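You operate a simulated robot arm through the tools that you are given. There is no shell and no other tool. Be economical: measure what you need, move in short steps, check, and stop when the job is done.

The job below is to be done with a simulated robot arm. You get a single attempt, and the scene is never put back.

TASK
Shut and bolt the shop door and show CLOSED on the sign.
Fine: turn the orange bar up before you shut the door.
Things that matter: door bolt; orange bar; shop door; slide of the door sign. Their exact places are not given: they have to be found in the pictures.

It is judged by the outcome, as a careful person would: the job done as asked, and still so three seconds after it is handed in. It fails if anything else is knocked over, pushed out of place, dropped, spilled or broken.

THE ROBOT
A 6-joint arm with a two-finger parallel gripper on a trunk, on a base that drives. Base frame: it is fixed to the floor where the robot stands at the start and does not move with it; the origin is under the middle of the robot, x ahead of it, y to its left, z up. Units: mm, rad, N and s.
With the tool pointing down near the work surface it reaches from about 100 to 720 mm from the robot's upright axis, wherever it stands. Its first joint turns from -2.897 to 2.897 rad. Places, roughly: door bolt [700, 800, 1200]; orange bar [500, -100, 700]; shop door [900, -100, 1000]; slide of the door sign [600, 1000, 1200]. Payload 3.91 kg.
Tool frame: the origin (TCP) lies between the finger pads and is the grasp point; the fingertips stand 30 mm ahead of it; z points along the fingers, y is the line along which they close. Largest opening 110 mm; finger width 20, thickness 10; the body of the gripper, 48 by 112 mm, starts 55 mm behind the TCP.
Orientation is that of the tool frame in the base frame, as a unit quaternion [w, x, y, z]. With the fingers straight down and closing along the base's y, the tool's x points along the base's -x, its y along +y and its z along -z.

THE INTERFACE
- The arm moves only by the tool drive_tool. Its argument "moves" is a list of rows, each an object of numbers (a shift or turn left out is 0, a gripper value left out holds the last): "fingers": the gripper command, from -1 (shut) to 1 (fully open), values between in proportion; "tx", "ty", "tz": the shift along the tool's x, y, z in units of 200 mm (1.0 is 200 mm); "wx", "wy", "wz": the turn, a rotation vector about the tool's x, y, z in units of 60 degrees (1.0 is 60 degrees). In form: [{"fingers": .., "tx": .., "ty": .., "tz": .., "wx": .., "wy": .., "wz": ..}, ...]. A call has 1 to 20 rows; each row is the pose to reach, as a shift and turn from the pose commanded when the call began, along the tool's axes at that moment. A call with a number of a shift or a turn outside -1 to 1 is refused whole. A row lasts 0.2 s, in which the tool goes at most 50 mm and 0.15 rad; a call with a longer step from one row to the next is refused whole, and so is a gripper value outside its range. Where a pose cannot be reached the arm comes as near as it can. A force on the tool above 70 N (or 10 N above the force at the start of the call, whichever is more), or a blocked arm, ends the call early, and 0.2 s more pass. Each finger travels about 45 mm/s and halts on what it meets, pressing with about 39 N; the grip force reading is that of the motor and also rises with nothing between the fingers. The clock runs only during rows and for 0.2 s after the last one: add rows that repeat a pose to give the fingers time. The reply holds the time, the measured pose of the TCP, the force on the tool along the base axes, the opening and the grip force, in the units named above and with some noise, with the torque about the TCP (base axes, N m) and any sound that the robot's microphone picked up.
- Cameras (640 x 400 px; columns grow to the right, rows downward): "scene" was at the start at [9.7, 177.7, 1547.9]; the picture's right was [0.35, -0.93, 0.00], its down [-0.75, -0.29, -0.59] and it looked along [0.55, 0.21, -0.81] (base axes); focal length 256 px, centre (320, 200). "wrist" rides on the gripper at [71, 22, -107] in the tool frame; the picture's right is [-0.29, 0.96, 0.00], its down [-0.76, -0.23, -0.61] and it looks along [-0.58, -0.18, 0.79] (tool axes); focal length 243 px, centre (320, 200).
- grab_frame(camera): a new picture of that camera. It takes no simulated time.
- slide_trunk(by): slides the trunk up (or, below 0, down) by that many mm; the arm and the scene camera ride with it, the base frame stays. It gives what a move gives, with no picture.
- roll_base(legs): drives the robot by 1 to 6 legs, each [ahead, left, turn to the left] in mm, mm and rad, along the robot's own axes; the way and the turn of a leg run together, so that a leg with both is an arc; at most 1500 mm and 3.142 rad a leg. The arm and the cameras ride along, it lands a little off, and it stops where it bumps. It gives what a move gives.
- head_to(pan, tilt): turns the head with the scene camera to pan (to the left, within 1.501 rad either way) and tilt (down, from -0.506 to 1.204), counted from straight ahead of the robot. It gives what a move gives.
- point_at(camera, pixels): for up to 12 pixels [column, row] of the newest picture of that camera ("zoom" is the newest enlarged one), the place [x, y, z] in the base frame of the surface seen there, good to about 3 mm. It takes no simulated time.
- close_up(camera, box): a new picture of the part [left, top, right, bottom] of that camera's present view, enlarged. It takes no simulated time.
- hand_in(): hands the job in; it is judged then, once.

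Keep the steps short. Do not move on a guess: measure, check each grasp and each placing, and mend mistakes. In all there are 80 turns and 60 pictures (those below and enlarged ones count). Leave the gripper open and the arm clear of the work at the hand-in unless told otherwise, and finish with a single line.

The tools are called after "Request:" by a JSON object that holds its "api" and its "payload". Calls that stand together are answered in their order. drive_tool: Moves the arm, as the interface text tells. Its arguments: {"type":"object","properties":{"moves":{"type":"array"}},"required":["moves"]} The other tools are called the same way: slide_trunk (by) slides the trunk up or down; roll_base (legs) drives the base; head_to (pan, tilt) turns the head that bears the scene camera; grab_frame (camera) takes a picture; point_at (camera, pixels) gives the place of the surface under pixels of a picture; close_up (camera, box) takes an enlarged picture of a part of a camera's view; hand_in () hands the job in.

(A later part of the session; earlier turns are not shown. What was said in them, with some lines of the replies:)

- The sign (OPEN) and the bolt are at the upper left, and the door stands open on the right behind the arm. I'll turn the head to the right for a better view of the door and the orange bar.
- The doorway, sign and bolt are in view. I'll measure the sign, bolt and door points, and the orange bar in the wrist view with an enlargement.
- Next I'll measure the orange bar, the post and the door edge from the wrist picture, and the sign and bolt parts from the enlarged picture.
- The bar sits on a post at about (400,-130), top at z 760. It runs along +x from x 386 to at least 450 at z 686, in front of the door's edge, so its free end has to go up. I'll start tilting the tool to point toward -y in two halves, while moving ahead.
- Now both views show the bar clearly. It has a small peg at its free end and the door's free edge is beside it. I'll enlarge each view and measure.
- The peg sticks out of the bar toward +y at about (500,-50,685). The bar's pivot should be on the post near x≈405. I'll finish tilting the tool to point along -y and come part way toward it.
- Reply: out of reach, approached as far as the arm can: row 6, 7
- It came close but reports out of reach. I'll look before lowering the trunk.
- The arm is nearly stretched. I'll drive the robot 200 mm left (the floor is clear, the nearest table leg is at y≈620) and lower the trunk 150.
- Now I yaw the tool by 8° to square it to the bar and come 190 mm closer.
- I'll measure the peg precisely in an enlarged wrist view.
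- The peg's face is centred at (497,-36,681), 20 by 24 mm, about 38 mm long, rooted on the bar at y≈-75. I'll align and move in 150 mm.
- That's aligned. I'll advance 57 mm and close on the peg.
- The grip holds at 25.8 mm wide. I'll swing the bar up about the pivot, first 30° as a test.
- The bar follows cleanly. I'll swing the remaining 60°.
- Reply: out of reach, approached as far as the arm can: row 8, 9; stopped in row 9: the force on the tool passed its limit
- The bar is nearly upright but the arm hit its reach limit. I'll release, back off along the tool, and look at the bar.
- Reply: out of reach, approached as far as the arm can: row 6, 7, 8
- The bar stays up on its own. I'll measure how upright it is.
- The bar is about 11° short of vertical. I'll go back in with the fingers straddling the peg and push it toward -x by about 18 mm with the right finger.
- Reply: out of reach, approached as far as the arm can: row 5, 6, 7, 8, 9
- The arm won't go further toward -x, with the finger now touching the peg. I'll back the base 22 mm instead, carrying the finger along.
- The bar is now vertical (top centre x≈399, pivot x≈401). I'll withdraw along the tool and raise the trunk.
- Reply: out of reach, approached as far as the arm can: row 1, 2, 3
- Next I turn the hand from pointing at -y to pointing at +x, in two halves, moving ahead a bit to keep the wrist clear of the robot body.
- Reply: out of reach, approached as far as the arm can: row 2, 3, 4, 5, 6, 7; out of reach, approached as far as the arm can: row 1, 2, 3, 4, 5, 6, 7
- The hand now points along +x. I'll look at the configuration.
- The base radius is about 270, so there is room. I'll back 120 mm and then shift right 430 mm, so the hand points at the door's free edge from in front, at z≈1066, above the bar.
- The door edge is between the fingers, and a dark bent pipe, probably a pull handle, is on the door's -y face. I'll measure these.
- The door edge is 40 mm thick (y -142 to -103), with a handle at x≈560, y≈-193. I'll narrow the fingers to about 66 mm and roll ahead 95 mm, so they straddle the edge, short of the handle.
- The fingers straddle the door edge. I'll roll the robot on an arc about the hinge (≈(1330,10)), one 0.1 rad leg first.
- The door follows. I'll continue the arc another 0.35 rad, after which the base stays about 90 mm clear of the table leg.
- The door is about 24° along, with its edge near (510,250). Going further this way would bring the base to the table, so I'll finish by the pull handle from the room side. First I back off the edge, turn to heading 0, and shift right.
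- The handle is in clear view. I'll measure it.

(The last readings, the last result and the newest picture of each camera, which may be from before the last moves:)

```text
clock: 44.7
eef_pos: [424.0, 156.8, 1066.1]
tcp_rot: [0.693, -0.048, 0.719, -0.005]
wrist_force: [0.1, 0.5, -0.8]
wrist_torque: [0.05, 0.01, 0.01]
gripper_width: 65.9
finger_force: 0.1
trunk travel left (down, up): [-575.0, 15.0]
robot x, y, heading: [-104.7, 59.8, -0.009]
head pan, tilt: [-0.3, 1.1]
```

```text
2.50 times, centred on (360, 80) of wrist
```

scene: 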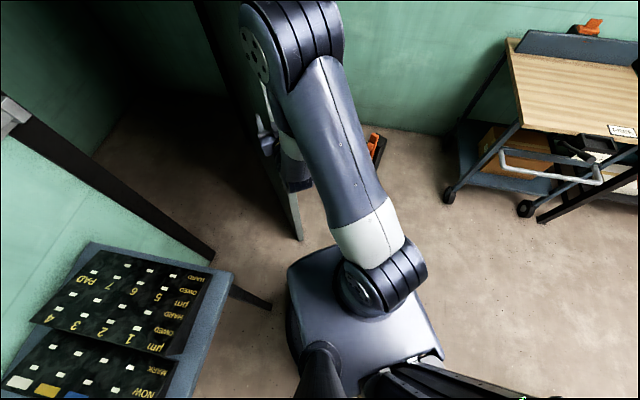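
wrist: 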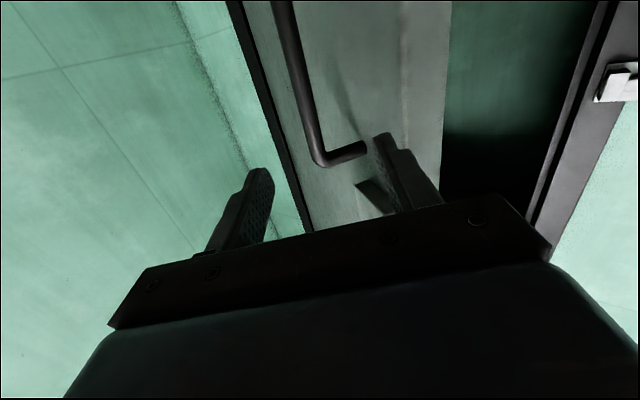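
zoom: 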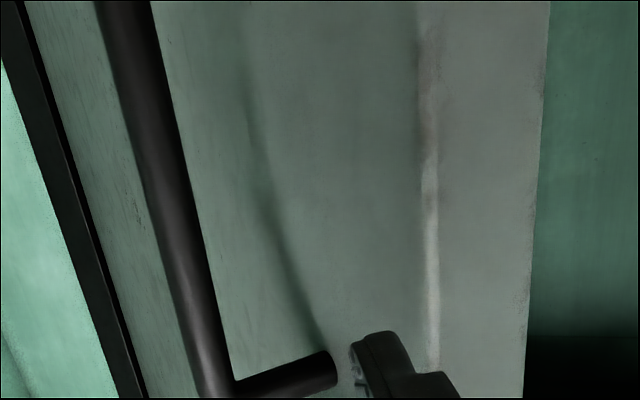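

The handle's pipe axis is at about (567,155), 20 mm thick, 52 mm off the door face, up to z≈1108. I'll set the fingers to 55 mm and roll ahead 141 mm so they straddle it.

Request:
{"api": "drive_tool", "payload": {"moves": [{"fingers": 0}, {"fingers": 0}, {"fingers": 0}]}}

Request:
{"api": "roll_base", "payload": {"legs": [[141, -1, 0]]}}

Request:
{"api": "grab_frame", "payload": {"camera": "wrist"}}

```text
clock: 45.5
eef_pos: [424.1, 157.4, 1065.9]
tcp_rot: [0.693, -0.048, 0.72, -0.006]
wrist_force: [-0.5, -0.3, -0.5]
wrist_torque: [0.01, -0.02, 0.04]
gripper_width: 55.2
finger_force: 0.0
trunk travel left (down, up): [-575.0, 15.0]
robot x, y, heading: [-106.2, 55.0, 0.002]
head pan, tilt: [-0.3, 1.1]
```

```text
clock: 46.8
eef_pos: [563.6, 155.9, 1066.4]
tcp_rot: [0.692, -0.047, 0.72, -0.008]
wrist_force: [0.4, -0.6, 0.7]
wrist_torque: [0.0, -0.02, -0.05]
gripper_width: 55.1
finger_force: 0.0
trunk travel left (down, up): [-575.0, 15.0]
robot x, y, heading: [32.4, 53.6, -0.001]
head pan, tilt: [-0.3, 1.1]
```

```text
23 pictures are left
```

wrist: 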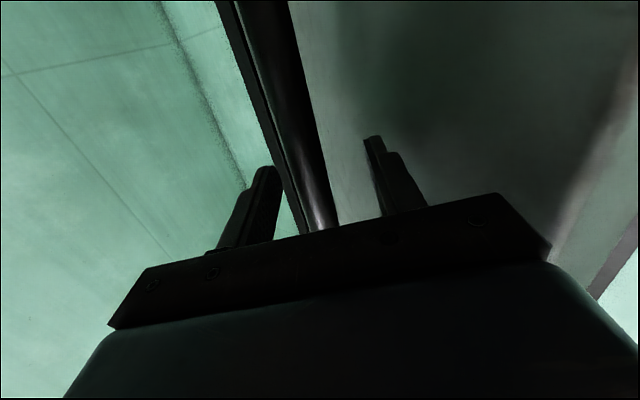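

The pipe is between the fingers. I'll narrow them to about 38 mm and drive the first three short arcs, swinging the door about 18°.

Request:
{"api": "drive_tool", "payload": {"moves": [{"fingers": -0.3}, {"fingers": -0.3}, {"fingers": -0.3}]}}

Request:
{"api": "roll_base", "payload": {"legs": [[34.9, 38, 0.08], [44.9, 30.2, 0.08], [57.6, 22.1, 0.08]]}}

Request:
{"api": "grab_frame", "payload": {"camera": "wrist"}}

```text
clock: 47.6
eef_pos: [564.0, 155.8, 1066.0]
tcp_rot: [0.693, -0.046, 0.72, -0.008]
wrist_force: [0.1, 0.0, 0.3]
wrist_torque: [0.0, 0.04, 0.02]
gripper_width: 38.5
finger_force: 0.1
trunk travel left (down, up): [-575.0, 15.0]
robot x, y, heading: [34.6, 54.3, -0.005]
head pan, tilt: [-0.3, 1.1]
```

```text
clock: 49.6
eef_pos: [652.4, 386.8, 1066.5]
tcp_rot: [0.689, -0.131, 0.709, 0.075]
wrist_force: [-0.1, -0.3, -0.1]
wrist_torque: [0.01, 0.02, -0.05]
gripper_width: 38.8
finger_force: 0.1
trunk travel left (down, up): [-575.0, 15.0]
robot x, y, heading: [157.9, 164.4, 0.231]
head pan, tilt: [-0.3, 1.1]
```

```text
22 pictures are left
```

wrist: 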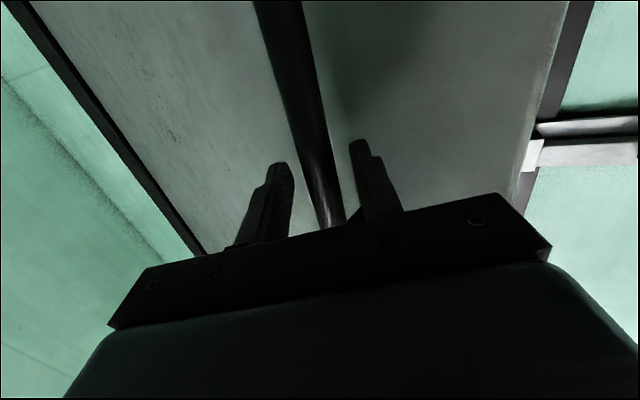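

The door follows and the bolt is now in view on the right. Next two legs.

Request:
{"api": "roll_base", "payload": {"legs": [[68.7, 10, 0.08], [77.6, 0, 0.08]]}}

Request:
{"api": "grab_frame", "payload": {"camera": "wrist"}}

Request:
{"api": "point_at", "payload": {"camera": "wrist", "pixels": [[420, 60], [440, 120], [200, 60], [520, 60], [540, 20], [580, 100]]}}

```text
clock: 51.3
eef_pos: [747.5, 513.9, 1065.5]
tcp_rot: [0.681, -0.187, 0.697, 0.128]
wrist_force: [0.0, 0.0, 0.3]
wrist_torque: [0.0, -0.01, 0.0]
gripper_width: 38.5
finger_force: 0.1
trunk travel left (down, up): [-575.0, 15.0]
robot x, y, heading: [298.6, 216.3, 0.385]
head pan, tilt: [-0.3, 1.1]
```

```text
21 pictures are left
```

wrist: 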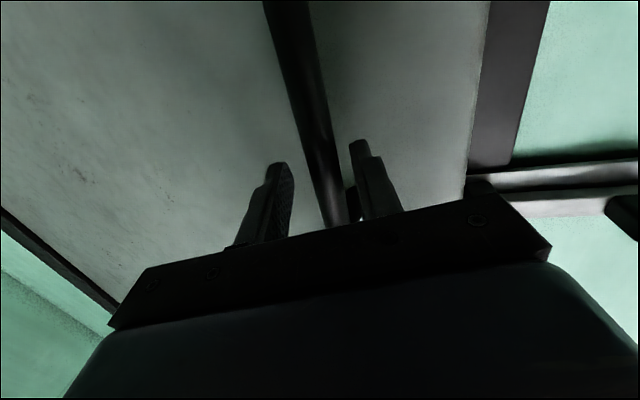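

```text
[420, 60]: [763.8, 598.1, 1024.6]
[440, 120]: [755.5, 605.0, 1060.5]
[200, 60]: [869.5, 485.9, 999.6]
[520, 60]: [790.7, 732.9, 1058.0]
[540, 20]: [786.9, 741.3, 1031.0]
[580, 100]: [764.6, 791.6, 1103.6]
```

About 6.5° remain. I'll push the last stretch in two parts.

Request:
{"api": "roll_base", "payload": {"legs": [[60, 9, 0.045]]}}

Request:
{"api": "roll_base", "payload": {"legs": [[24, 5, 0.015]]}}

Request:
{"api": "grab_frame", "payload": {"camera": "wrist"}}

Request:
{"api": "point_at", "payload": {"camera": "wrist", "pixels": [[420, 60], [430, 120], [200, 60], [500, 60], [520, 20], [580, 100]]}}

```text
clock: 52.3
eef_pos: [785.7, 566.0, 1065.6]
tcp_rot: [0.678, -0.202, 0.692, 0.144]
wrist_force: [7.8, -5.4, -0.5]
wrist_torque: [0.07, 0.07, 0.11]
gripper_width: 42.6
finger_force: 4.0
trunk travel left (down, up): [-575.0, 15.0]
robot x, y, heading: [346.9, 248.2, 0.44]
head pan, tilt: [-0.3, 1.1]
```

```text
clock: 53.1
eef_pos: [801.1, 586.7, 1067.1]
tcp_rot: [0.677, -0.206, 0.69, 0.15]
wrist_force: [12.0, -11.1, -1.2]
wrist_torque: [0.21, 0.02, 0.05]
gripper_width: 46.1
finger_force: 8.0
trunk travel left (down, up): [-575.0, 15.0]
robot x, y, heading: [370.0, 260.9, 0.455]
head pan, tilt: [-0.3, 1.1]
```

```text
20 pictures are left
```

wrist: 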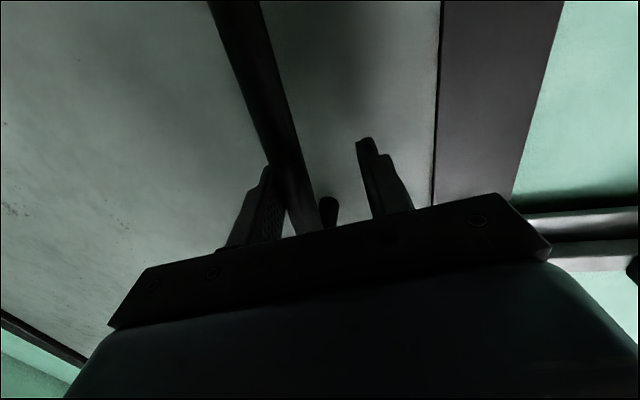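

```text
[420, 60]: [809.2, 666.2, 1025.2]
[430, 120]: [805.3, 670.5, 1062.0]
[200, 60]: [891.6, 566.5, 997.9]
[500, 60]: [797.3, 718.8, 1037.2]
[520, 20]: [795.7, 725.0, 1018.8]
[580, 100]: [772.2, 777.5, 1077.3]
```

The door line is about -50° while the wall is about -54°, so it may still be slightly ajar. I'll push another 25 mm and check whether the door moves.

Request:
{"api": "roll_base", "payload": {"legs": [[22, 10, 0]]}}

Request:
{"api": "grab_frame", "payload": {"camera": "wrist"}}

Request:
{"api": "point_at", "payload": {"camera": "wrist", "pixels": [[400, 60], [420, 20], [150, 60], [200, 60], [480, 60], [520, 20], [580, 100], [40, 30], [100, 150]]}}

```text
clock: 53.9
eef_pos: [817.6, 602.0, 1066.3]
tcp_rot: [0.677, -0.205, 0.691, 0.149]
wrist_force: [15.7, -14.3, -3.7]
wrist_torque: [0.31, 0.19, -0.05]
gripper_width: 48.2
finger_force: 10.2
trunk travel left (down, up): [-575.0, 15.0]
robot x, y, heading: [379.2, 284.6, 0.451]
head pan, tilt: [-0.3, 1.1]
```

```text
19 pictures are left
```

wrist: 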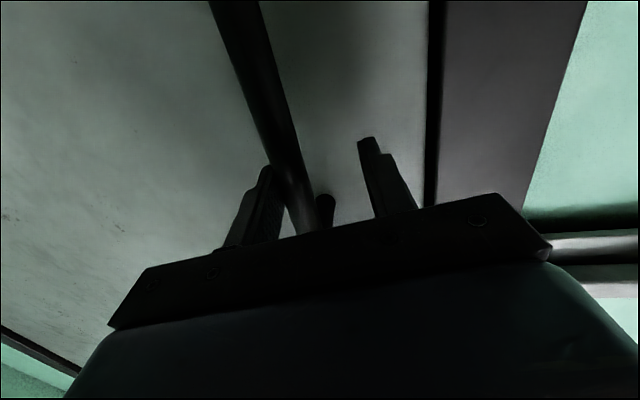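

```text
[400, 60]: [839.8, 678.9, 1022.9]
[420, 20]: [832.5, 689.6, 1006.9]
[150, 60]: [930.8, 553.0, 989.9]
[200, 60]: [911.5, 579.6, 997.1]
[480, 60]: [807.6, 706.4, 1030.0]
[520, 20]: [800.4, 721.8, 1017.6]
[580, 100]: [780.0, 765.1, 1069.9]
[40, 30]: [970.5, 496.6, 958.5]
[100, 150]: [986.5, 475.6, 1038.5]
```

The door face is now parallel with the wall (-54°). I'll look with the scene camera at the latch area.

Request:
{"api": "head_to", "payload": {"pan": 0.45, "tilt": 0.6}}

Request:
{"api": "grab_frame", "payload": {"camera": "scene"}}

```text
clock: 55.0
eef_pos: [818.1, 602.2, 1066.3]
tcp_rot: [0.677, -0.204, 0.691, 0.148]
wrist_force: [13.4, -12.7, -1.2]
wrist_torque: [0.18, 0.15, -0.05]
gripper_width: 47.4
finger_force: 8.9
trunk travel left (down, up): [-575.0, 15.0]
robot x, y, heading: [382.4, 282.8, 0.448]
head pan, tilt: [0.45, 0.6]
```

```text
18 pictures are left
```

scene: 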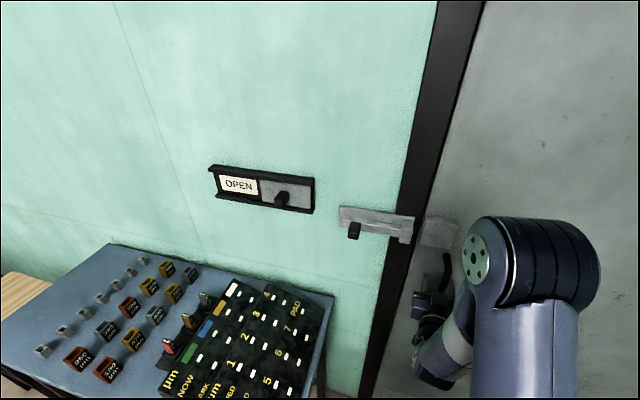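

The door looks shut, with its keeper beside the bolt. I'll enlarge that and measure.

Request:
{"api": "close_up", "payload": {"camera": "scene", "box": [330, 190, 474, 280]}}

Request:
{"api": "point_at", "payload": {"camera": "zoom", "pixels": [[320, 130], [360, 140], [420, 150], [480, 150], [520, 160], [400, 130], [105, 180], [60, 80], [30, 40], [350, 220], [460, 300], [580, 50]]}}

```text
4.44 times, centred on (402, 235) of scene
```

zoom: 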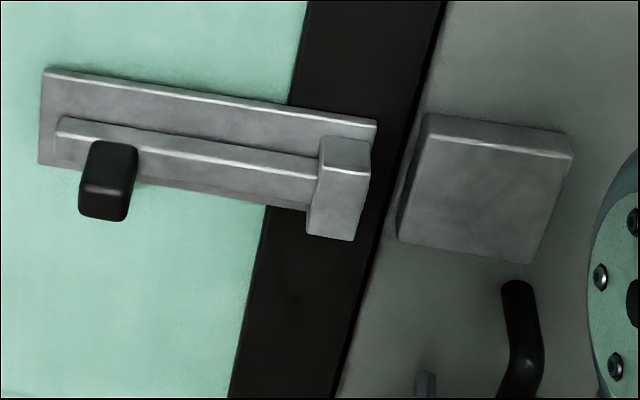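

```text
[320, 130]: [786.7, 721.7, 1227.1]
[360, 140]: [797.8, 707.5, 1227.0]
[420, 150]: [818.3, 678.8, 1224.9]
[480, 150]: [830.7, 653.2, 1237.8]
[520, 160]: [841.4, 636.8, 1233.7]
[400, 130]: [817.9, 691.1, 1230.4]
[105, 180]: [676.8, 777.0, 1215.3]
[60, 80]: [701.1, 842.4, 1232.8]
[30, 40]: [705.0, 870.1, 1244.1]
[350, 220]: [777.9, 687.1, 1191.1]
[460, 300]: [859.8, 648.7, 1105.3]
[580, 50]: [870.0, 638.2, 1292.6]
```

The door is closed: its face (n≈1077) is flush with the wall (n≈1079). I'll open the fingers, roll back off the handle, and check that the door stays.

Request:
{"api": "drive_tool", "payload": {"moves": [{"fingers": 0.6}, {"fingers": 0.6}, {"fingers": 0.6}, {"fingers": 0.6}, {"fingers": 0.6}]}}

Request:
{"api": "roll_base", "payload": {"legs": [[-130, 0, 0], [0, 0, 0.65]]}}

Request:
{"api": "drive_tool", "payload": {"moves": [{"tx": -0.12, "fingers": -1, "wx": 0.07}, {"tx": -0.24, "wx": 0.14}, {"tx": -0.36, "wx": 0.21}, {"tx": -0.48, "wx": 0.28}, {"tx": -0.6, "wx": 0.35}, {"tx": -0.725, "wx": 0.41}, {"tx": -0.725, "wx": 0.41}, {"tx": -0.725, "wx": 0.41}]}}

Request:
{"api": "head_to", "payload": {"pan": -0.1, "tilt": 0.6}}

Request:
{"api": "grab_frame", "payload": {"camera": "scene"}}

```text
clock: 56.2
eef_pos: [815.8, 604.8, 1066.4]
tcp_rot: [0.677, -0.206, 0.691, 0.148]
wrist_force: [0.9, 0.1, -0.2]
wrist_torque: [0.05, 0.02, 0.03]
gripper_width: 87.7
finger_force: 0.0
trunk travel left (down, up): [-575.0, 15.0]
robot x, y, heading: [384.4, 284.9, 0.452]
head pan, tilt: [0.45, 0.6]
```

```text
clock: 59.2
eef_pos: [414.0, 742.7, 1066.8]
tcp_rot: [0.595, -0.416, 0.589, 0.356]
wrist_force: [0.9, 0.4, 0.3]
wrist_torque: [0.01, 0.03, 0.01]
gripper_width: 87.9
finger_force: 0.0
trunk travel left (down, up): [-575.0, 15.0]
robot x, y, heading: [261.4, 224.7, 1.102]
head pan, tilt: [0.45, 0.6]
```

```text
clock: 61.0
eef_pos: [407.6, 752.1, 1212.2]
tcp_rot: [0.669, -0.277, 0.652, 0.224]
wrist_force: [-0.1, -0.5, 0.1]
wrist_torque: [0.02, 0.05, 0.01]
gripper_width: 0.3
finger_force: 37.9
trunk travel left (down, up): [-575.0, 15.0]
robot x, y, heading: [265.5, 227.0, 1.1]
head pan, tilt: [0.45, 0.6]
```

```text
clock: 62.0
eef_pos: [407.7, 752.5, 1210.9]
tcp_rot: [0.67, -0.28, 0.651, 0.223]
wrist_force: [0.4, 0.2, -0.3]
wrist_torque: [0.01, 0.0, 0.01]
gripper_width: 0.0
finger_force: 37.6
trunk travel left (down, up): [-575.0, 15.0]
robot x, y, heading: [264.7, 226.8, 1.104]
head pan, tilt: [-0.099, 0.6]
```

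```text
16 pictures are left
```

scene: 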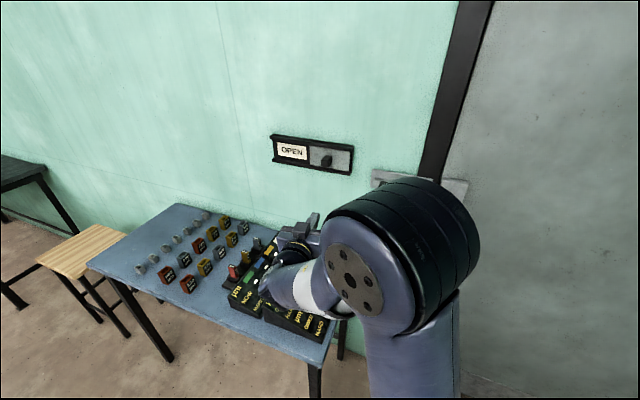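

The door stays shut. Now I roll so the closed fingers come in front of the wall just left of the bolt's knob, about 70 mm short in depth.

Request:
{"api": "roll_base", "payload": {"legs": [[103, -160, 0]]}}

Request:
{"api": "drive_tool", "payload": {"moves": [{"wx": 0.1}, {"wx": 0.1}]}}

Request:
{"api": "grab_frame", "payload": {"camera": "wrist"}}

Request:
{"api": "head_to", "payload": {"pan": 0.1, "tilt": 0.5}}

Request:
{"api": "grab_frame", "payload": {"camera": "scene"}}

```text
clock: 63.6
eef_pos: [598.1, 772.4, 1210.4]
tcp_rot: [0.669, -0.279, 0.651, 0.223]
wrist_force: [0.6, 0.1, 0.6]
wrist_torque: [-0.02, -0.01, -0.01]
gripper_width: 0.0
finger_force: 37.9
trunk travel left (down, up): [-575.0, 15.0]
robot x, y, heading: [457.2, 245.2, 1.099]
head pan, tilt: [-0.099, 0.6]
```

```text
clock: 64.2
eef_pos: [597.4, 772.9, 1211.0]
tcp_rot: [0.683, -0.244, 0.662, 0.188]
wrist_force: [0.1, -0.7, 0.5]
wrist_torque: [-0.02, -0.01, 0.01]
gripper_width: 0.2
finger_force: 38.0
trunk travel left (down, up): [-575.0, 15.0]
robot x, y, heading: [457.4, 247.2, 1.103]
head pan, tilt: [-0.099, 0.6]
```

```text
15 pictures are left
```

wrist: 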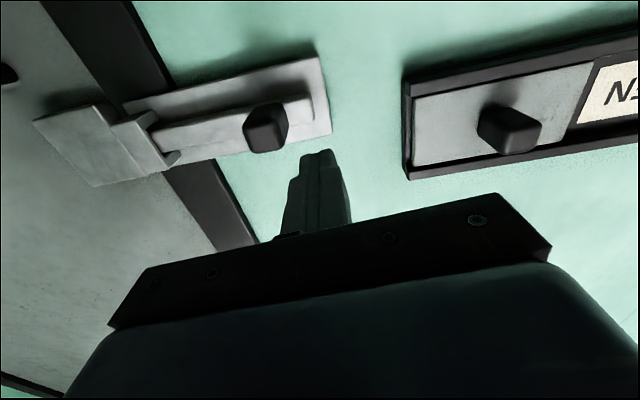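

```text
clock: 64.9
eef_pos: [599.1, 773.0, 1210.8]
tcp_rot: [0.683, -0.244, 0.662, 0.189]
wrist_force: [-0.6, -0.4, -0.2]
wrist_torque: [0.0, 0.02, 0.0]
gripper_width: 0.1
finger_force: 37.5
trunk travel left (down, up): [-575.0, 15.0]
robot x, y, heading: [455.0, 245.4, 1.101]
head pan, tilt: [0.099, 0.499]
```

```text
14 pictures are left
```

scene: 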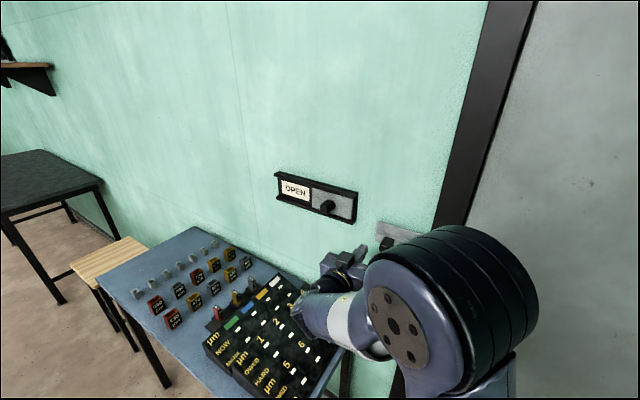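

The wrist view (upside down) shows the bolt, its knob and the sign slide knob. I'll measure them.

Request:
{"api": "point_at", "payload": {"camera": "wrist", "pixels": [[262, 140], [285, 120], [246, 128], [262, 110], [145, 140], [170, 158], [115, 140], [510, 125], [490, 130], [535, 130], [440, 120], [605, 95]]}}

```text
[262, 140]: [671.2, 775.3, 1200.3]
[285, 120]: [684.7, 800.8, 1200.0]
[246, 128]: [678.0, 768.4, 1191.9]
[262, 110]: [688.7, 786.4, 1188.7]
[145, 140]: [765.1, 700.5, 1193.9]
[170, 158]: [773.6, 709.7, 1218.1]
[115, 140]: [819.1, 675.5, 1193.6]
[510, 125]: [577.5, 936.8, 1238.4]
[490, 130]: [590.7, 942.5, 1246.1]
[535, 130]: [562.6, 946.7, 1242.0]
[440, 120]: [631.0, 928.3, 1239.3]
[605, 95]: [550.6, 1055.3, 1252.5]
```

The tool points exactly along the wall normal. The knob's left face is at u≈-251 and the tool is at u≈-279. I'll advance 57 mm, then push right 78 mm in small steps.

Request:
{"api": "drive_tool", "payload": {"moves": [{"tz": 0.15}, {"tz": 0.285}, {"tz": 0.285}, {"tz": 0.285, "ty": -0.06}, {"tz": 0.285, "ty": -0.12}, {"tz": 0.285, "ty": -0.18}, {"tz": 0.285, "ty": -0.24}, {"tz": 0.285, "ty": -0.3}, {"tz": 0.285, "ty": -0.35}, {"tz": 0.285, "ty": -0.39}, {"tz": 0.285, "ty": -0.39}]}}

Request:
{"api": "grab_frame", "payload": {"camera": "wrist"}}

```text
clock: 67.3
eef_pos: [689.7, 743.0, 1218.7]
tcp_rot: [0.683, -0.243, 0.662, 0.188]
wrist_force: [0.0, 0.1, 0.5]
wrist_torque: [0.02, 0.02, 0.0]
gripper_width: 0.2
finger_force: 37.7
trunk travel left (down, up): [-575.0, 15.0]
robot x, y, heading: [452.0, 243.9, 1.103]
head pan, tilt: [0.099, 0.499]
```

```text
13 pictures are left
```

wrist: 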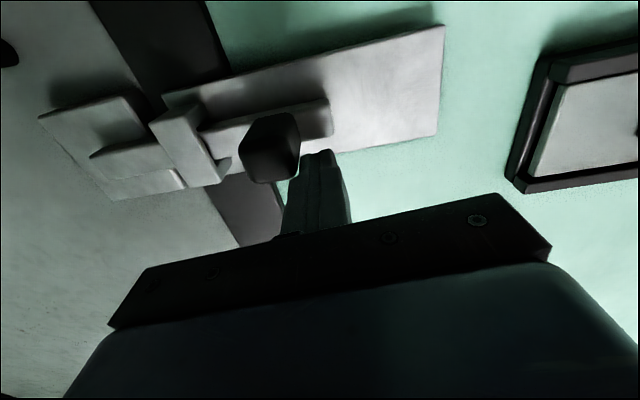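

The bolt slid about 60 mm and its end now shows over the keeper. I'll push on until it stops.

Request:
{"api": "drive_tool", "payload": {"moves": [{"ty": -0.05}, {"ty": -0.1}, {"ty": -0.15}, {"ty": -0.2}, {"ty": -0.24}, {"ty": -0.24}]}}

Request:
{"api": "close_up", "payload": {"camera": "wrist", "box": [0, 0, 400, 250]}}

```text
clock: 68.0
eef_pos: [690.4, 740.8, 1219.1]
tcp_rot: [0.679, -0.258, 0.659, 0.196]
wrist_force: [-8.7, 32.6, -10.3]
wrist_torque: [0.33, 0.13, 0.15]
gripper_width: 0.0
finger_force: 37.5
trunk travel left (down, up): [-575.0, 15.0]
robot x, y, heading: [451.4, 246.9, 1.108]
head pan, tilt: [0.099, 0.499]
stopped in row 3: the force on the tool passed its limit (the readings are from after the stop); the commanded pose is now the measured one
```

```text
1.60 times, centred on (200, 125) of wrist
```

zoom: 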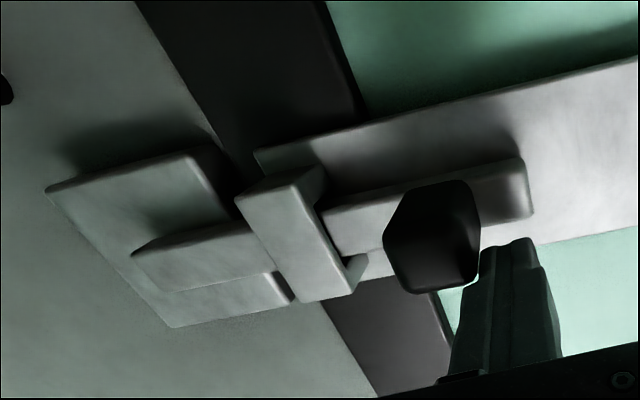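

The bolt hit its end stop (force limit) with its end lying across the keeper on the door, about 60 mm of travel. I'll ease off the knob, retreat, and drive round to a stance in front of the table for the sign.

Request:
{"api": "drive_tool", "payload": {"moves": [{"ty": 0.08}, {"ty": 0.08}]}}

Request:
{"api": "roll_base", "payload": {"legs": [[-132, 70, 0], [141, 504, 0], [0, 0, -0.486]]}}

Request:
{"api": "head_to", "payload": {"pan": 0.0, "tilt": 0.45}}

Request:
{"api": "grab_frame", "payload": {"camera": "scene"}}

```text
clock: 68.6
eef_pos: [685.5, 744.9, 1219.5]
tcp_rot: [0.681, -0.252, 0.659, 0.195]
wrist_force: [0.7, -0.4, 0.3]
wrist_torque: [-0.01, -0.01, 0.01]
gripper_width: 0.0
finger_force: 37.4
trunk travel left (down, up): [-575.0, 15.0]
robot x, y, heading: [457.5, 246.7, 1.1]
head pan, tilt: [0.099, 0.499]
```

```text
clock: 70.0
eef_pos: [558.1, 679.8, 1219.8]
tcp_rot: [0.679, -0.26, 0.656, 0.203]
wrist_force: [0.2, 1.0, 0.6]
wrist_torque: [0.01, 0.03, 0.02]
gripper_width: 0.0
finger_force: 37.8
trunk travel left (down, up): [-575.0, 15.0]
robot x, y, heading: [339.0, 174.8, 1.127]
head pan, tilt: [0.099, 0.499]
stopped in leg 1: the robot was blocked; the commanded pose is now the measured one
```

```text
clock: 70.7
eef_pos: [556.5, 681.2, 1219.4]
tcp_rot: [0.678, -0.26, 0.656, 0.204]
wrist_force: [0.4, 0.1, -0.3]
wrist_torque: [0.01, 0.02, 0.03]
gripper_width: 0.0
finger_force: 38.1
trunk travel left (down, up): [-575.0, 15.0]
robot x, y, heading: [337.7, 177.2, 1.133]
head pan, tilt: [0.0, 0.45]
```

```text
11 pictures are left
```

scene: 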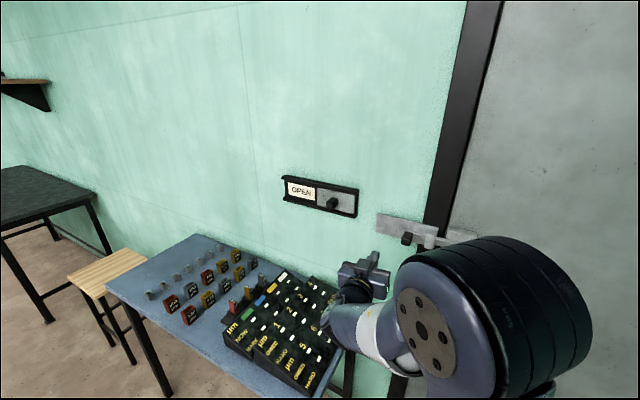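

The base bumped, surely against the bar's post. I'll drive straight away from it to the new stance, then turn.

Request:
{"api": "roll_base", "payload": {"legs": [[134, 501, 0], [0, 0, -0.51]]}}

Request:
{"api": "head_to", "payload": {"pan": -1.2, "tilt": 0.8}}

Request:
{"api": "grab_frame", "payload": {"camera": "scene"}}

```text
clock: 75.2
eef_pos: [373.7, 850.2, 1219.5]
tcp_rot: [0.708, -0.089, 0.701, 0.03]
wrist_force: [0.0, -0.3, -0.4]
wrist_torque: [0.03, 0.01, -0.02]
gripper_width: 0.1
finger_force: 37.7
trunk travel left (down, up): [-575.0, 15.0]
robot x, y, heading: [-59.0, 510.1, 0.629]
head pan, tilt: [0.0, 0.45]
```

```text
clock: 76.6
eef_pos: [374.0, 848.8, 1218.3]
tcp_rot: [0.708, -0.089, 0.7, 0.029]
wrist_force: [0.3, -0.4, 0.1]
wrist_torque: [-0.02, 0.04, -0.01]
gripper_width: 0.2
finger_force: 38.1
trunk travel left (down, up): [-575.0, 15.0]
robot x, y, heading: [-60.4, 511.6, 0.627]
head pan, tilt: [-1.201, 0.799]
```

```text
10 pictures are left
```

scene: 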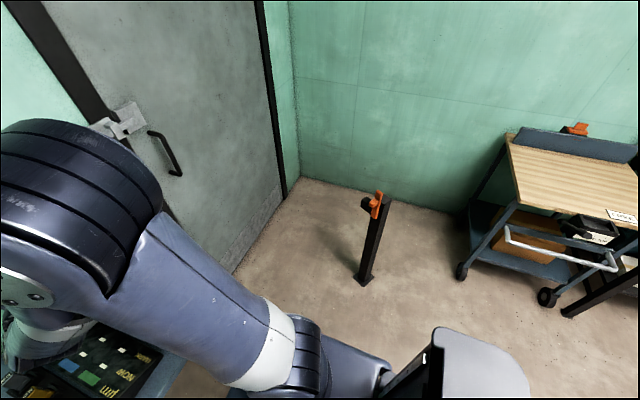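

The post stands and the bar is still up. I'll check the post's place and the bar.

Request:
{"api": "point_at", "payload": {"camera": "scene", "pixels": [[383, 203], [379, 196], [374, 206], [372, 240], [367, 280], [126, 110], [170, 170]]}}

Request:
{"api": "close_up", "payload": {"camera": "scene", "box": [330, 180, 430, 290]}}

```text
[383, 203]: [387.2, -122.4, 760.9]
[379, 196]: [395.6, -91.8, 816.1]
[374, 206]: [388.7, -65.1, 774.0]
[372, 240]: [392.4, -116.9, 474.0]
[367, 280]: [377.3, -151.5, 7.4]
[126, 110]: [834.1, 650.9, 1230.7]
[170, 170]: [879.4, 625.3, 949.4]
```

```text
3.64 times, centred on (380, 235) of scene
```

zoom: 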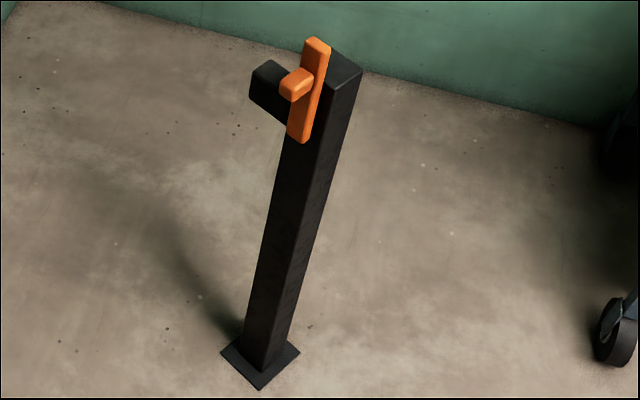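

All is unchanged there. Now I turn the tool square to the wall and raise it to z≈1250.

Request:
{"api": "drive_tool", "payload": {"moves": [{"tx": -0.04, "wx": -0.11}, {"tx": -0.08, "wx": -0.22}, {"tx": -0.12, "wx": -0.33}, {"tx": -0.16, "wx": -0.435}, {"tx": -0.16, "wx": -0.435}]}}

Request:
{"api": "head_to", "payload": {"pan": 0.0, "tilt": 0.45}}

```text
clock: 77.8
eef_pos: [360.1, 866.4, 1256.3]
tcp_rot: [0.669, -0.243, 0.678, 0.182]
wrist_force: [-0.9, 0.2, -0.2]
wrist_torque: [-0.02, 0.0, -0.02]
gripper_width: 0.0
finger_force: 38.3
out of reach, approached as far as the arm can: row 4, 5
trunk travel left (down, up): [-575.0, 15.0]
robot x, y, heading: [-61.3, 513.5, 0.627]
head pan, tilt: [-1.201, 0.799]
```

```text
clock: 79.2
eef_pos: [361.2, 867.9, 1256.5]
tcp_rot: [0.669, -0.244, 0.678, 0.182]
wrist_force: [-0.1, 0.2, -0.2]
wrist_torque: [0.02, 0.0, 0.02]
gripper_width: 0.0
finger_force: 37.2
trunk travel left (down, up): [-575.0, 15.0]
robot x, y, heading: [-57.5, 512.3, 0.623]
head pan, tilt: [0.0, 0.45]
```

I roll 80 mm toward the wall and 114 mm right, so the fist comes in line just right of the sign's knob, then look.

Request:
{"api": "roll_base", "payload": {"legs": [[80, -114, 0]]}}

Request:
{"api": "drive_tool", "payload": {"moves": [{"tz": 0.15}, {"tz": 0.3}, {"tz": 0.3}]}}

Request:
{"api": "grab_frame", "payload": {"camera": "wrist"}}

```text
clock: 80.5
eef_pos: [491.8, 821.4, 1256.3]
tcp_rot: [0.67, -0.242, 0.678, 0.182]
wrist_force: [0.0, -0.1, -0.3]
wrist_torque: [0.03, 0.02, 0.04]
gripper_width: 0.1
finger_force: 38.1
trunk travel left (down, up): [-575.0, 15.0]
robot x, y, heading: [72.1, 465.5, 0.622]
head pan, tilt: [0.0, 0.45]
```

```text
clock: 81.3
eef_pos: [540.1, 858.6, 1256.8]
tcp_rot: [0.67, -0.24, 0.68, 0.179]
wrist_force: [0.0, 0.5, 0.3]
wrist_torque: [-0.01, -0.01, -0.01]
gripper_width: 0.0
finger_force: 37.5
trunk travel left (down, up): [-575.0, 15.0]
robot x, y, heading: [71.9, 469.3, 0.626]
head pan, tilt: [0.0, 0.45]
```

```text
8 pictures are left
```

wrist: 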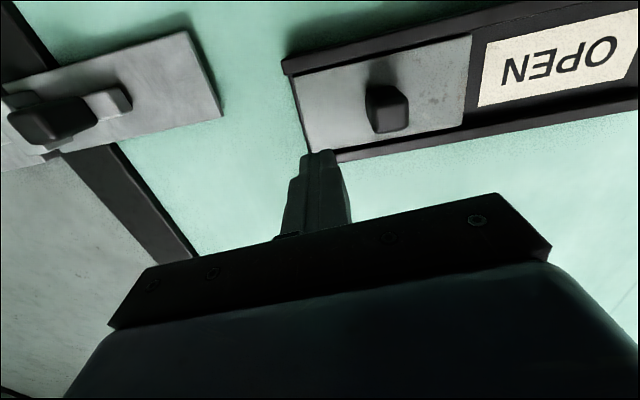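

Request:
{"api": "point_at", "payload": {"camera": "wrist", "pixels": [[388, 118], [368, 112], [405, 112], [388, 95], [388, 130], [330, 120], [330, 155], [310, 68], [440, 60], [540, 70], [475, 118]]}}

```text
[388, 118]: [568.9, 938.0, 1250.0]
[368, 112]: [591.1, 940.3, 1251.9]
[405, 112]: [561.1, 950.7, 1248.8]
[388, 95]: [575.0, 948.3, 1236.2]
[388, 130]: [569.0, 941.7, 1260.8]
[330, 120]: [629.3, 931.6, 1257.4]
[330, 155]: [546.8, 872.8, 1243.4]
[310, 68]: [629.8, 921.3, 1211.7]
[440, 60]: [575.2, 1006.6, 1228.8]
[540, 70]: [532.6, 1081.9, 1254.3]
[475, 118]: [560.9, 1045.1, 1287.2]
```

The knob spans z 1236–1262, with its right face at u≈-419, and the fist is at u≈-382. I'll advance 66 mm, then push left 100 mm in steps.

Request:
{"api": "drive_tool", "payload": {"moves": [{"tz": 0.16, "tx": 0.02}, {"tz": 0.33, "tx": 0.02}, {"tz": 0.33, "tx": 0.02}, {"tz": 0.33, "tx": 0.02, "ty": 0.08}, {"tz": 0.33, "tx": 0.02, "ty": 0.15}, {"tz": 0.33, "tx": 0.02, "ty": 0.22}, {"tz": 0.33, "tx": 0.02, "ty": 0.29}, {"tz": 0.33, "tx": 0.02, "ty": 0.36}, {"tz": 0.33, "tx": 0.02, "ty": 0.43}, {"tz": 0.33, "tx": 0.02, "ty": 0.5}, {"tz": 0.33, "tx": 0.02, "ty": 0.5}]}}

Request:
{"api": "grab_frame", "payload": {"camera": "wrist"}}

```text
clock: 83.7
eef_pos: [539.2, 973.9, 1240.9]
tcp_rot: [0.669, -0.243, 0.678, 0.181]
wrist_force: [0.3, 0.5, 0.9]
wrist_torque: [0.01, 0.01, -0.01]
gripper_width: 0.0
finger_force: 37.7
out of reach, approached as far as the arm can: row 1, 2, 3
trunk travel left (down, up): [-575.0, 15.0]
robot x, y, heading: [73.2, 467.3, 0.622]
head pan, tilt: [0.0, 0.45]
```

```text
7 pictures are left
```

wrist: 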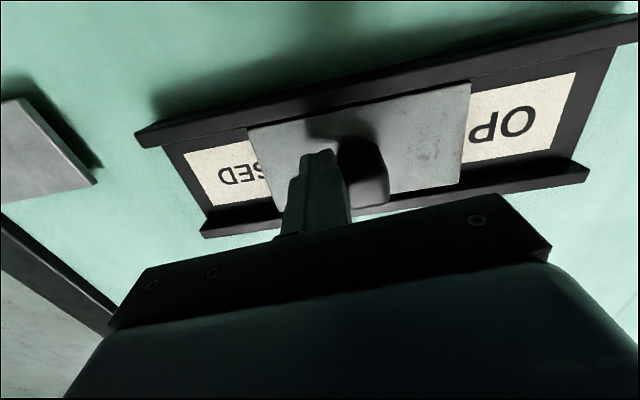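

The slide moves and "…SED" is appearing. I'll push on until it stops.

Request:
{"api": "drive_tool", "payload": {"moves": [{"ty": 0.07}, {"ty": 0.14}, {"ty": 0.21}, {"ty": 0.28}, {"ty": 0.34}, {"ty": 0.4}, {"ty": 0.46}, {"ty": 0.46}]}}

Request:
{"api": "grab_frame", "payload": {"camera": "wrist"}}

```text
clock: 85.5
eef_pos: [489.8, 1043.1, 1234.2]
tcp_rot: [0.67, -0.238, 0.679, 0.181]
wrist_force: [16.2, -32.9, 1.1]
wrist_torque: [0.22, 0.12, 0.01]
gripper_width: 0.0
finger_force: 37.9
trunk travel left (down, up): [-575.0, 15.0]
robot x, y, heading: [71.2, 466.2, 0.622]
head pan, tilt: [0.0, 0.45]
```

```text
6 pictures are left
```

wrist: 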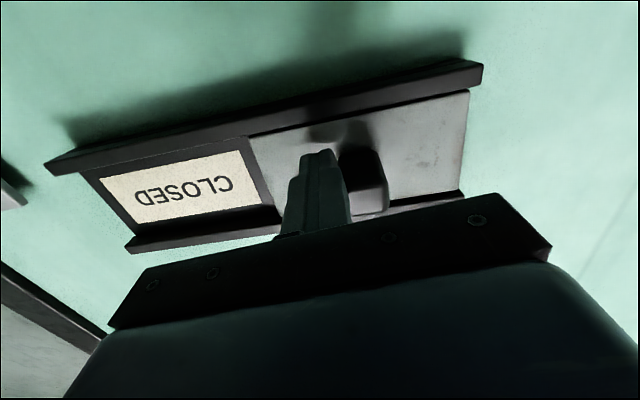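

CLOSED shows fully and the slide is at its stop (about 37 N). I'll ease off to the right, withdraw by rolling back, open the gripper and take a last look.

Request:
{"api": "drive_tool", "payload": {"moves": [{"ty": -0.06}, {"ty": -0.12}, {"ty": -0.12}]}}

Request:
{"api": "roll_base", "payload": {"legs": [[-250, 0, 0]]}}

Request:
{"api": "drive_tool", "payload": {"moves": [{"fingers": 1}, {"fingers": 1}, {"fingers": 1}, {"fingers": 1}, {"fingers": 1}, {"fingers": 1}, {"fingers": 1}]}}

Request:
{"api": "head_to", "payload": {"pan": -0.35, "tilt": 0.4}}

Request:
{"api": "grab_frame", "payload": {"camera": "scene"}}

Request:
{"api": "grab_frame", "payload": {"camera": "wrist"}}

```text
clock: 86.3
eef_pos: [498.6, 1032.4, 1233.4]
tcp_rot: [0.669, -0.243, 0.678, 0.182]
wrist_force: [0.0, 0.3, -0.5]
wrist_torque: [0.01, 0.02, 0.0]
gripper_width: 0.0
finger_force: 36.8
trunk travel left (down, up): [-575.0, 15.0]
robot x, y, heading: [72.0, 468.9, 0.628]
head pan, tilt: [0.0, 0.45]
```

```text
clock: 88.1
eef_pos: [297.8, 886.6, 1235.1]
tcp_rot: [0.67, -0.243, 0.678, 0.183]
wrist_force: [-0.7, -1.4, 0.6]
wrist_torque: [-0.01, 0.0, 0.02]
gripper_width: 0.0
finger_force: 37.5
trunk travel left (down, up): [-575.0, 15.0]
robot x, y, heading: [-124.3, 323.0, 0.626]
head pan, tilt: [0.0, 0.45]
```

```text
clock: 89.7
eef_pos: [297.9, 886.1, 1236.7]
tcp_rot: [0.67, -0.243, 0.678, 0.182]
wrist_force: [-0.3, -1.6, -0.5]
wrist_torque: [-0.01, 0.01, 0.01]
gripper_width: 109.9
finger_force: 0.0
trunk travel left (down, up): [-575.0, 15.0]
robot x, y, heading: [-125.7, 323.0, 0.628]
head pan, tilt: [0.0, 0.45]
```

```text
clock: 90.5
eef_pos: [298.4, 885.9, 1235.7]
tcp_rot: [0.669, -0.243, 0.678, 0.182]
wrist_force: [1.1, 0.3, 0.0]
wrist_torque: [-0.03, -0.01, -0.01]
gripper_width: 110.1
finger_force: 0.1
trunk travel left (down, up): [-575.0, 15.0]
robot x, y, heading: [-125.0, 324.4, 0.631]
head pan, tilt: [-0.351, 0.4]
```

```text
5 pictures are left
```

scene: 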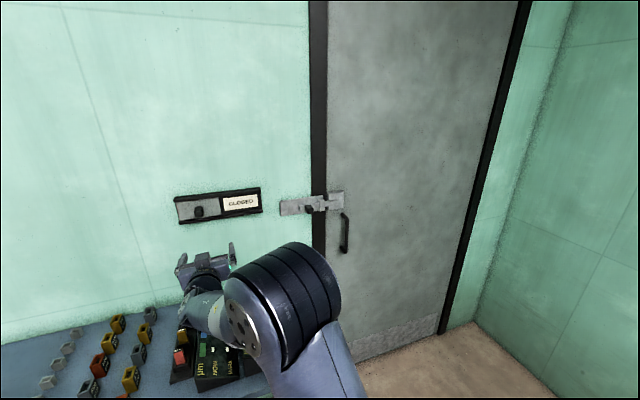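

```text
4 pictures are left
```

wrist: 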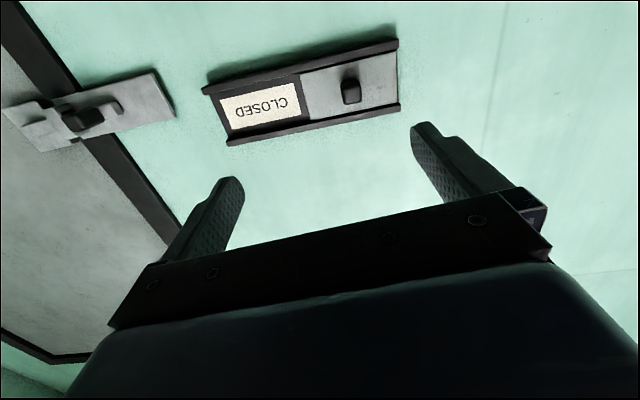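

The sign shows CLOSED and the door is shut. I'll take one last enlarged look at the bolt.

Request:
{"api": "close_up", "payload": {"camera": "scene", "box": [260, 170, 370, 240]}}

Request:
{"api": "point_at", "payload": {"camera": "zoom", "pixels": [[350, 200], [400, 195], [430, 190], [460, 190], [475, 150], [480, 220], [560, 300], [290, 220]]}}

```text
5.71 times, centred on (315, 205) of scene
```

zoom: 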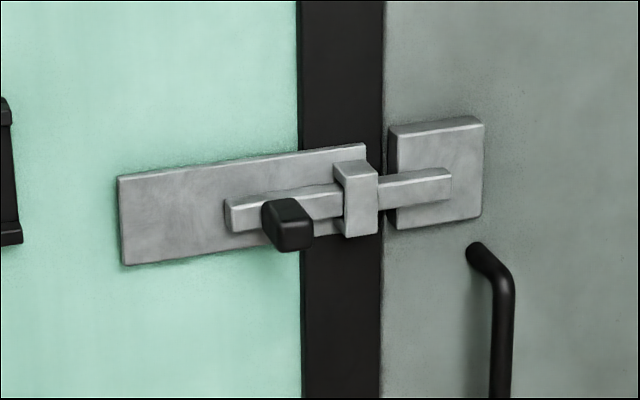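

```text
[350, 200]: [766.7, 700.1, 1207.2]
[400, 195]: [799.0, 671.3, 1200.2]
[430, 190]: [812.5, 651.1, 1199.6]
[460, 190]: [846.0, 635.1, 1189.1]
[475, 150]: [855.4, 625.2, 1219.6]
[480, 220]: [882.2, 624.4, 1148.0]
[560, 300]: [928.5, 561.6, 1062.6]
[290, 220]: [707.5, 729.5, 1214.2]
```

The bolt lies well across the keeper on the door and stopped against firm resistance. The door is flush, the bar is up, CLOSED is showing, and the gripper is open and clear. I'm handing in.

Request:
{"api": "hand_in", "payload": {}}

```text
The job is handed in.
```

The orange bar was turned up first, then the shop door was shut and bolted, and the sign now shows CLOSED; the base bumped something once, most likely the bar's post, which has not moved.
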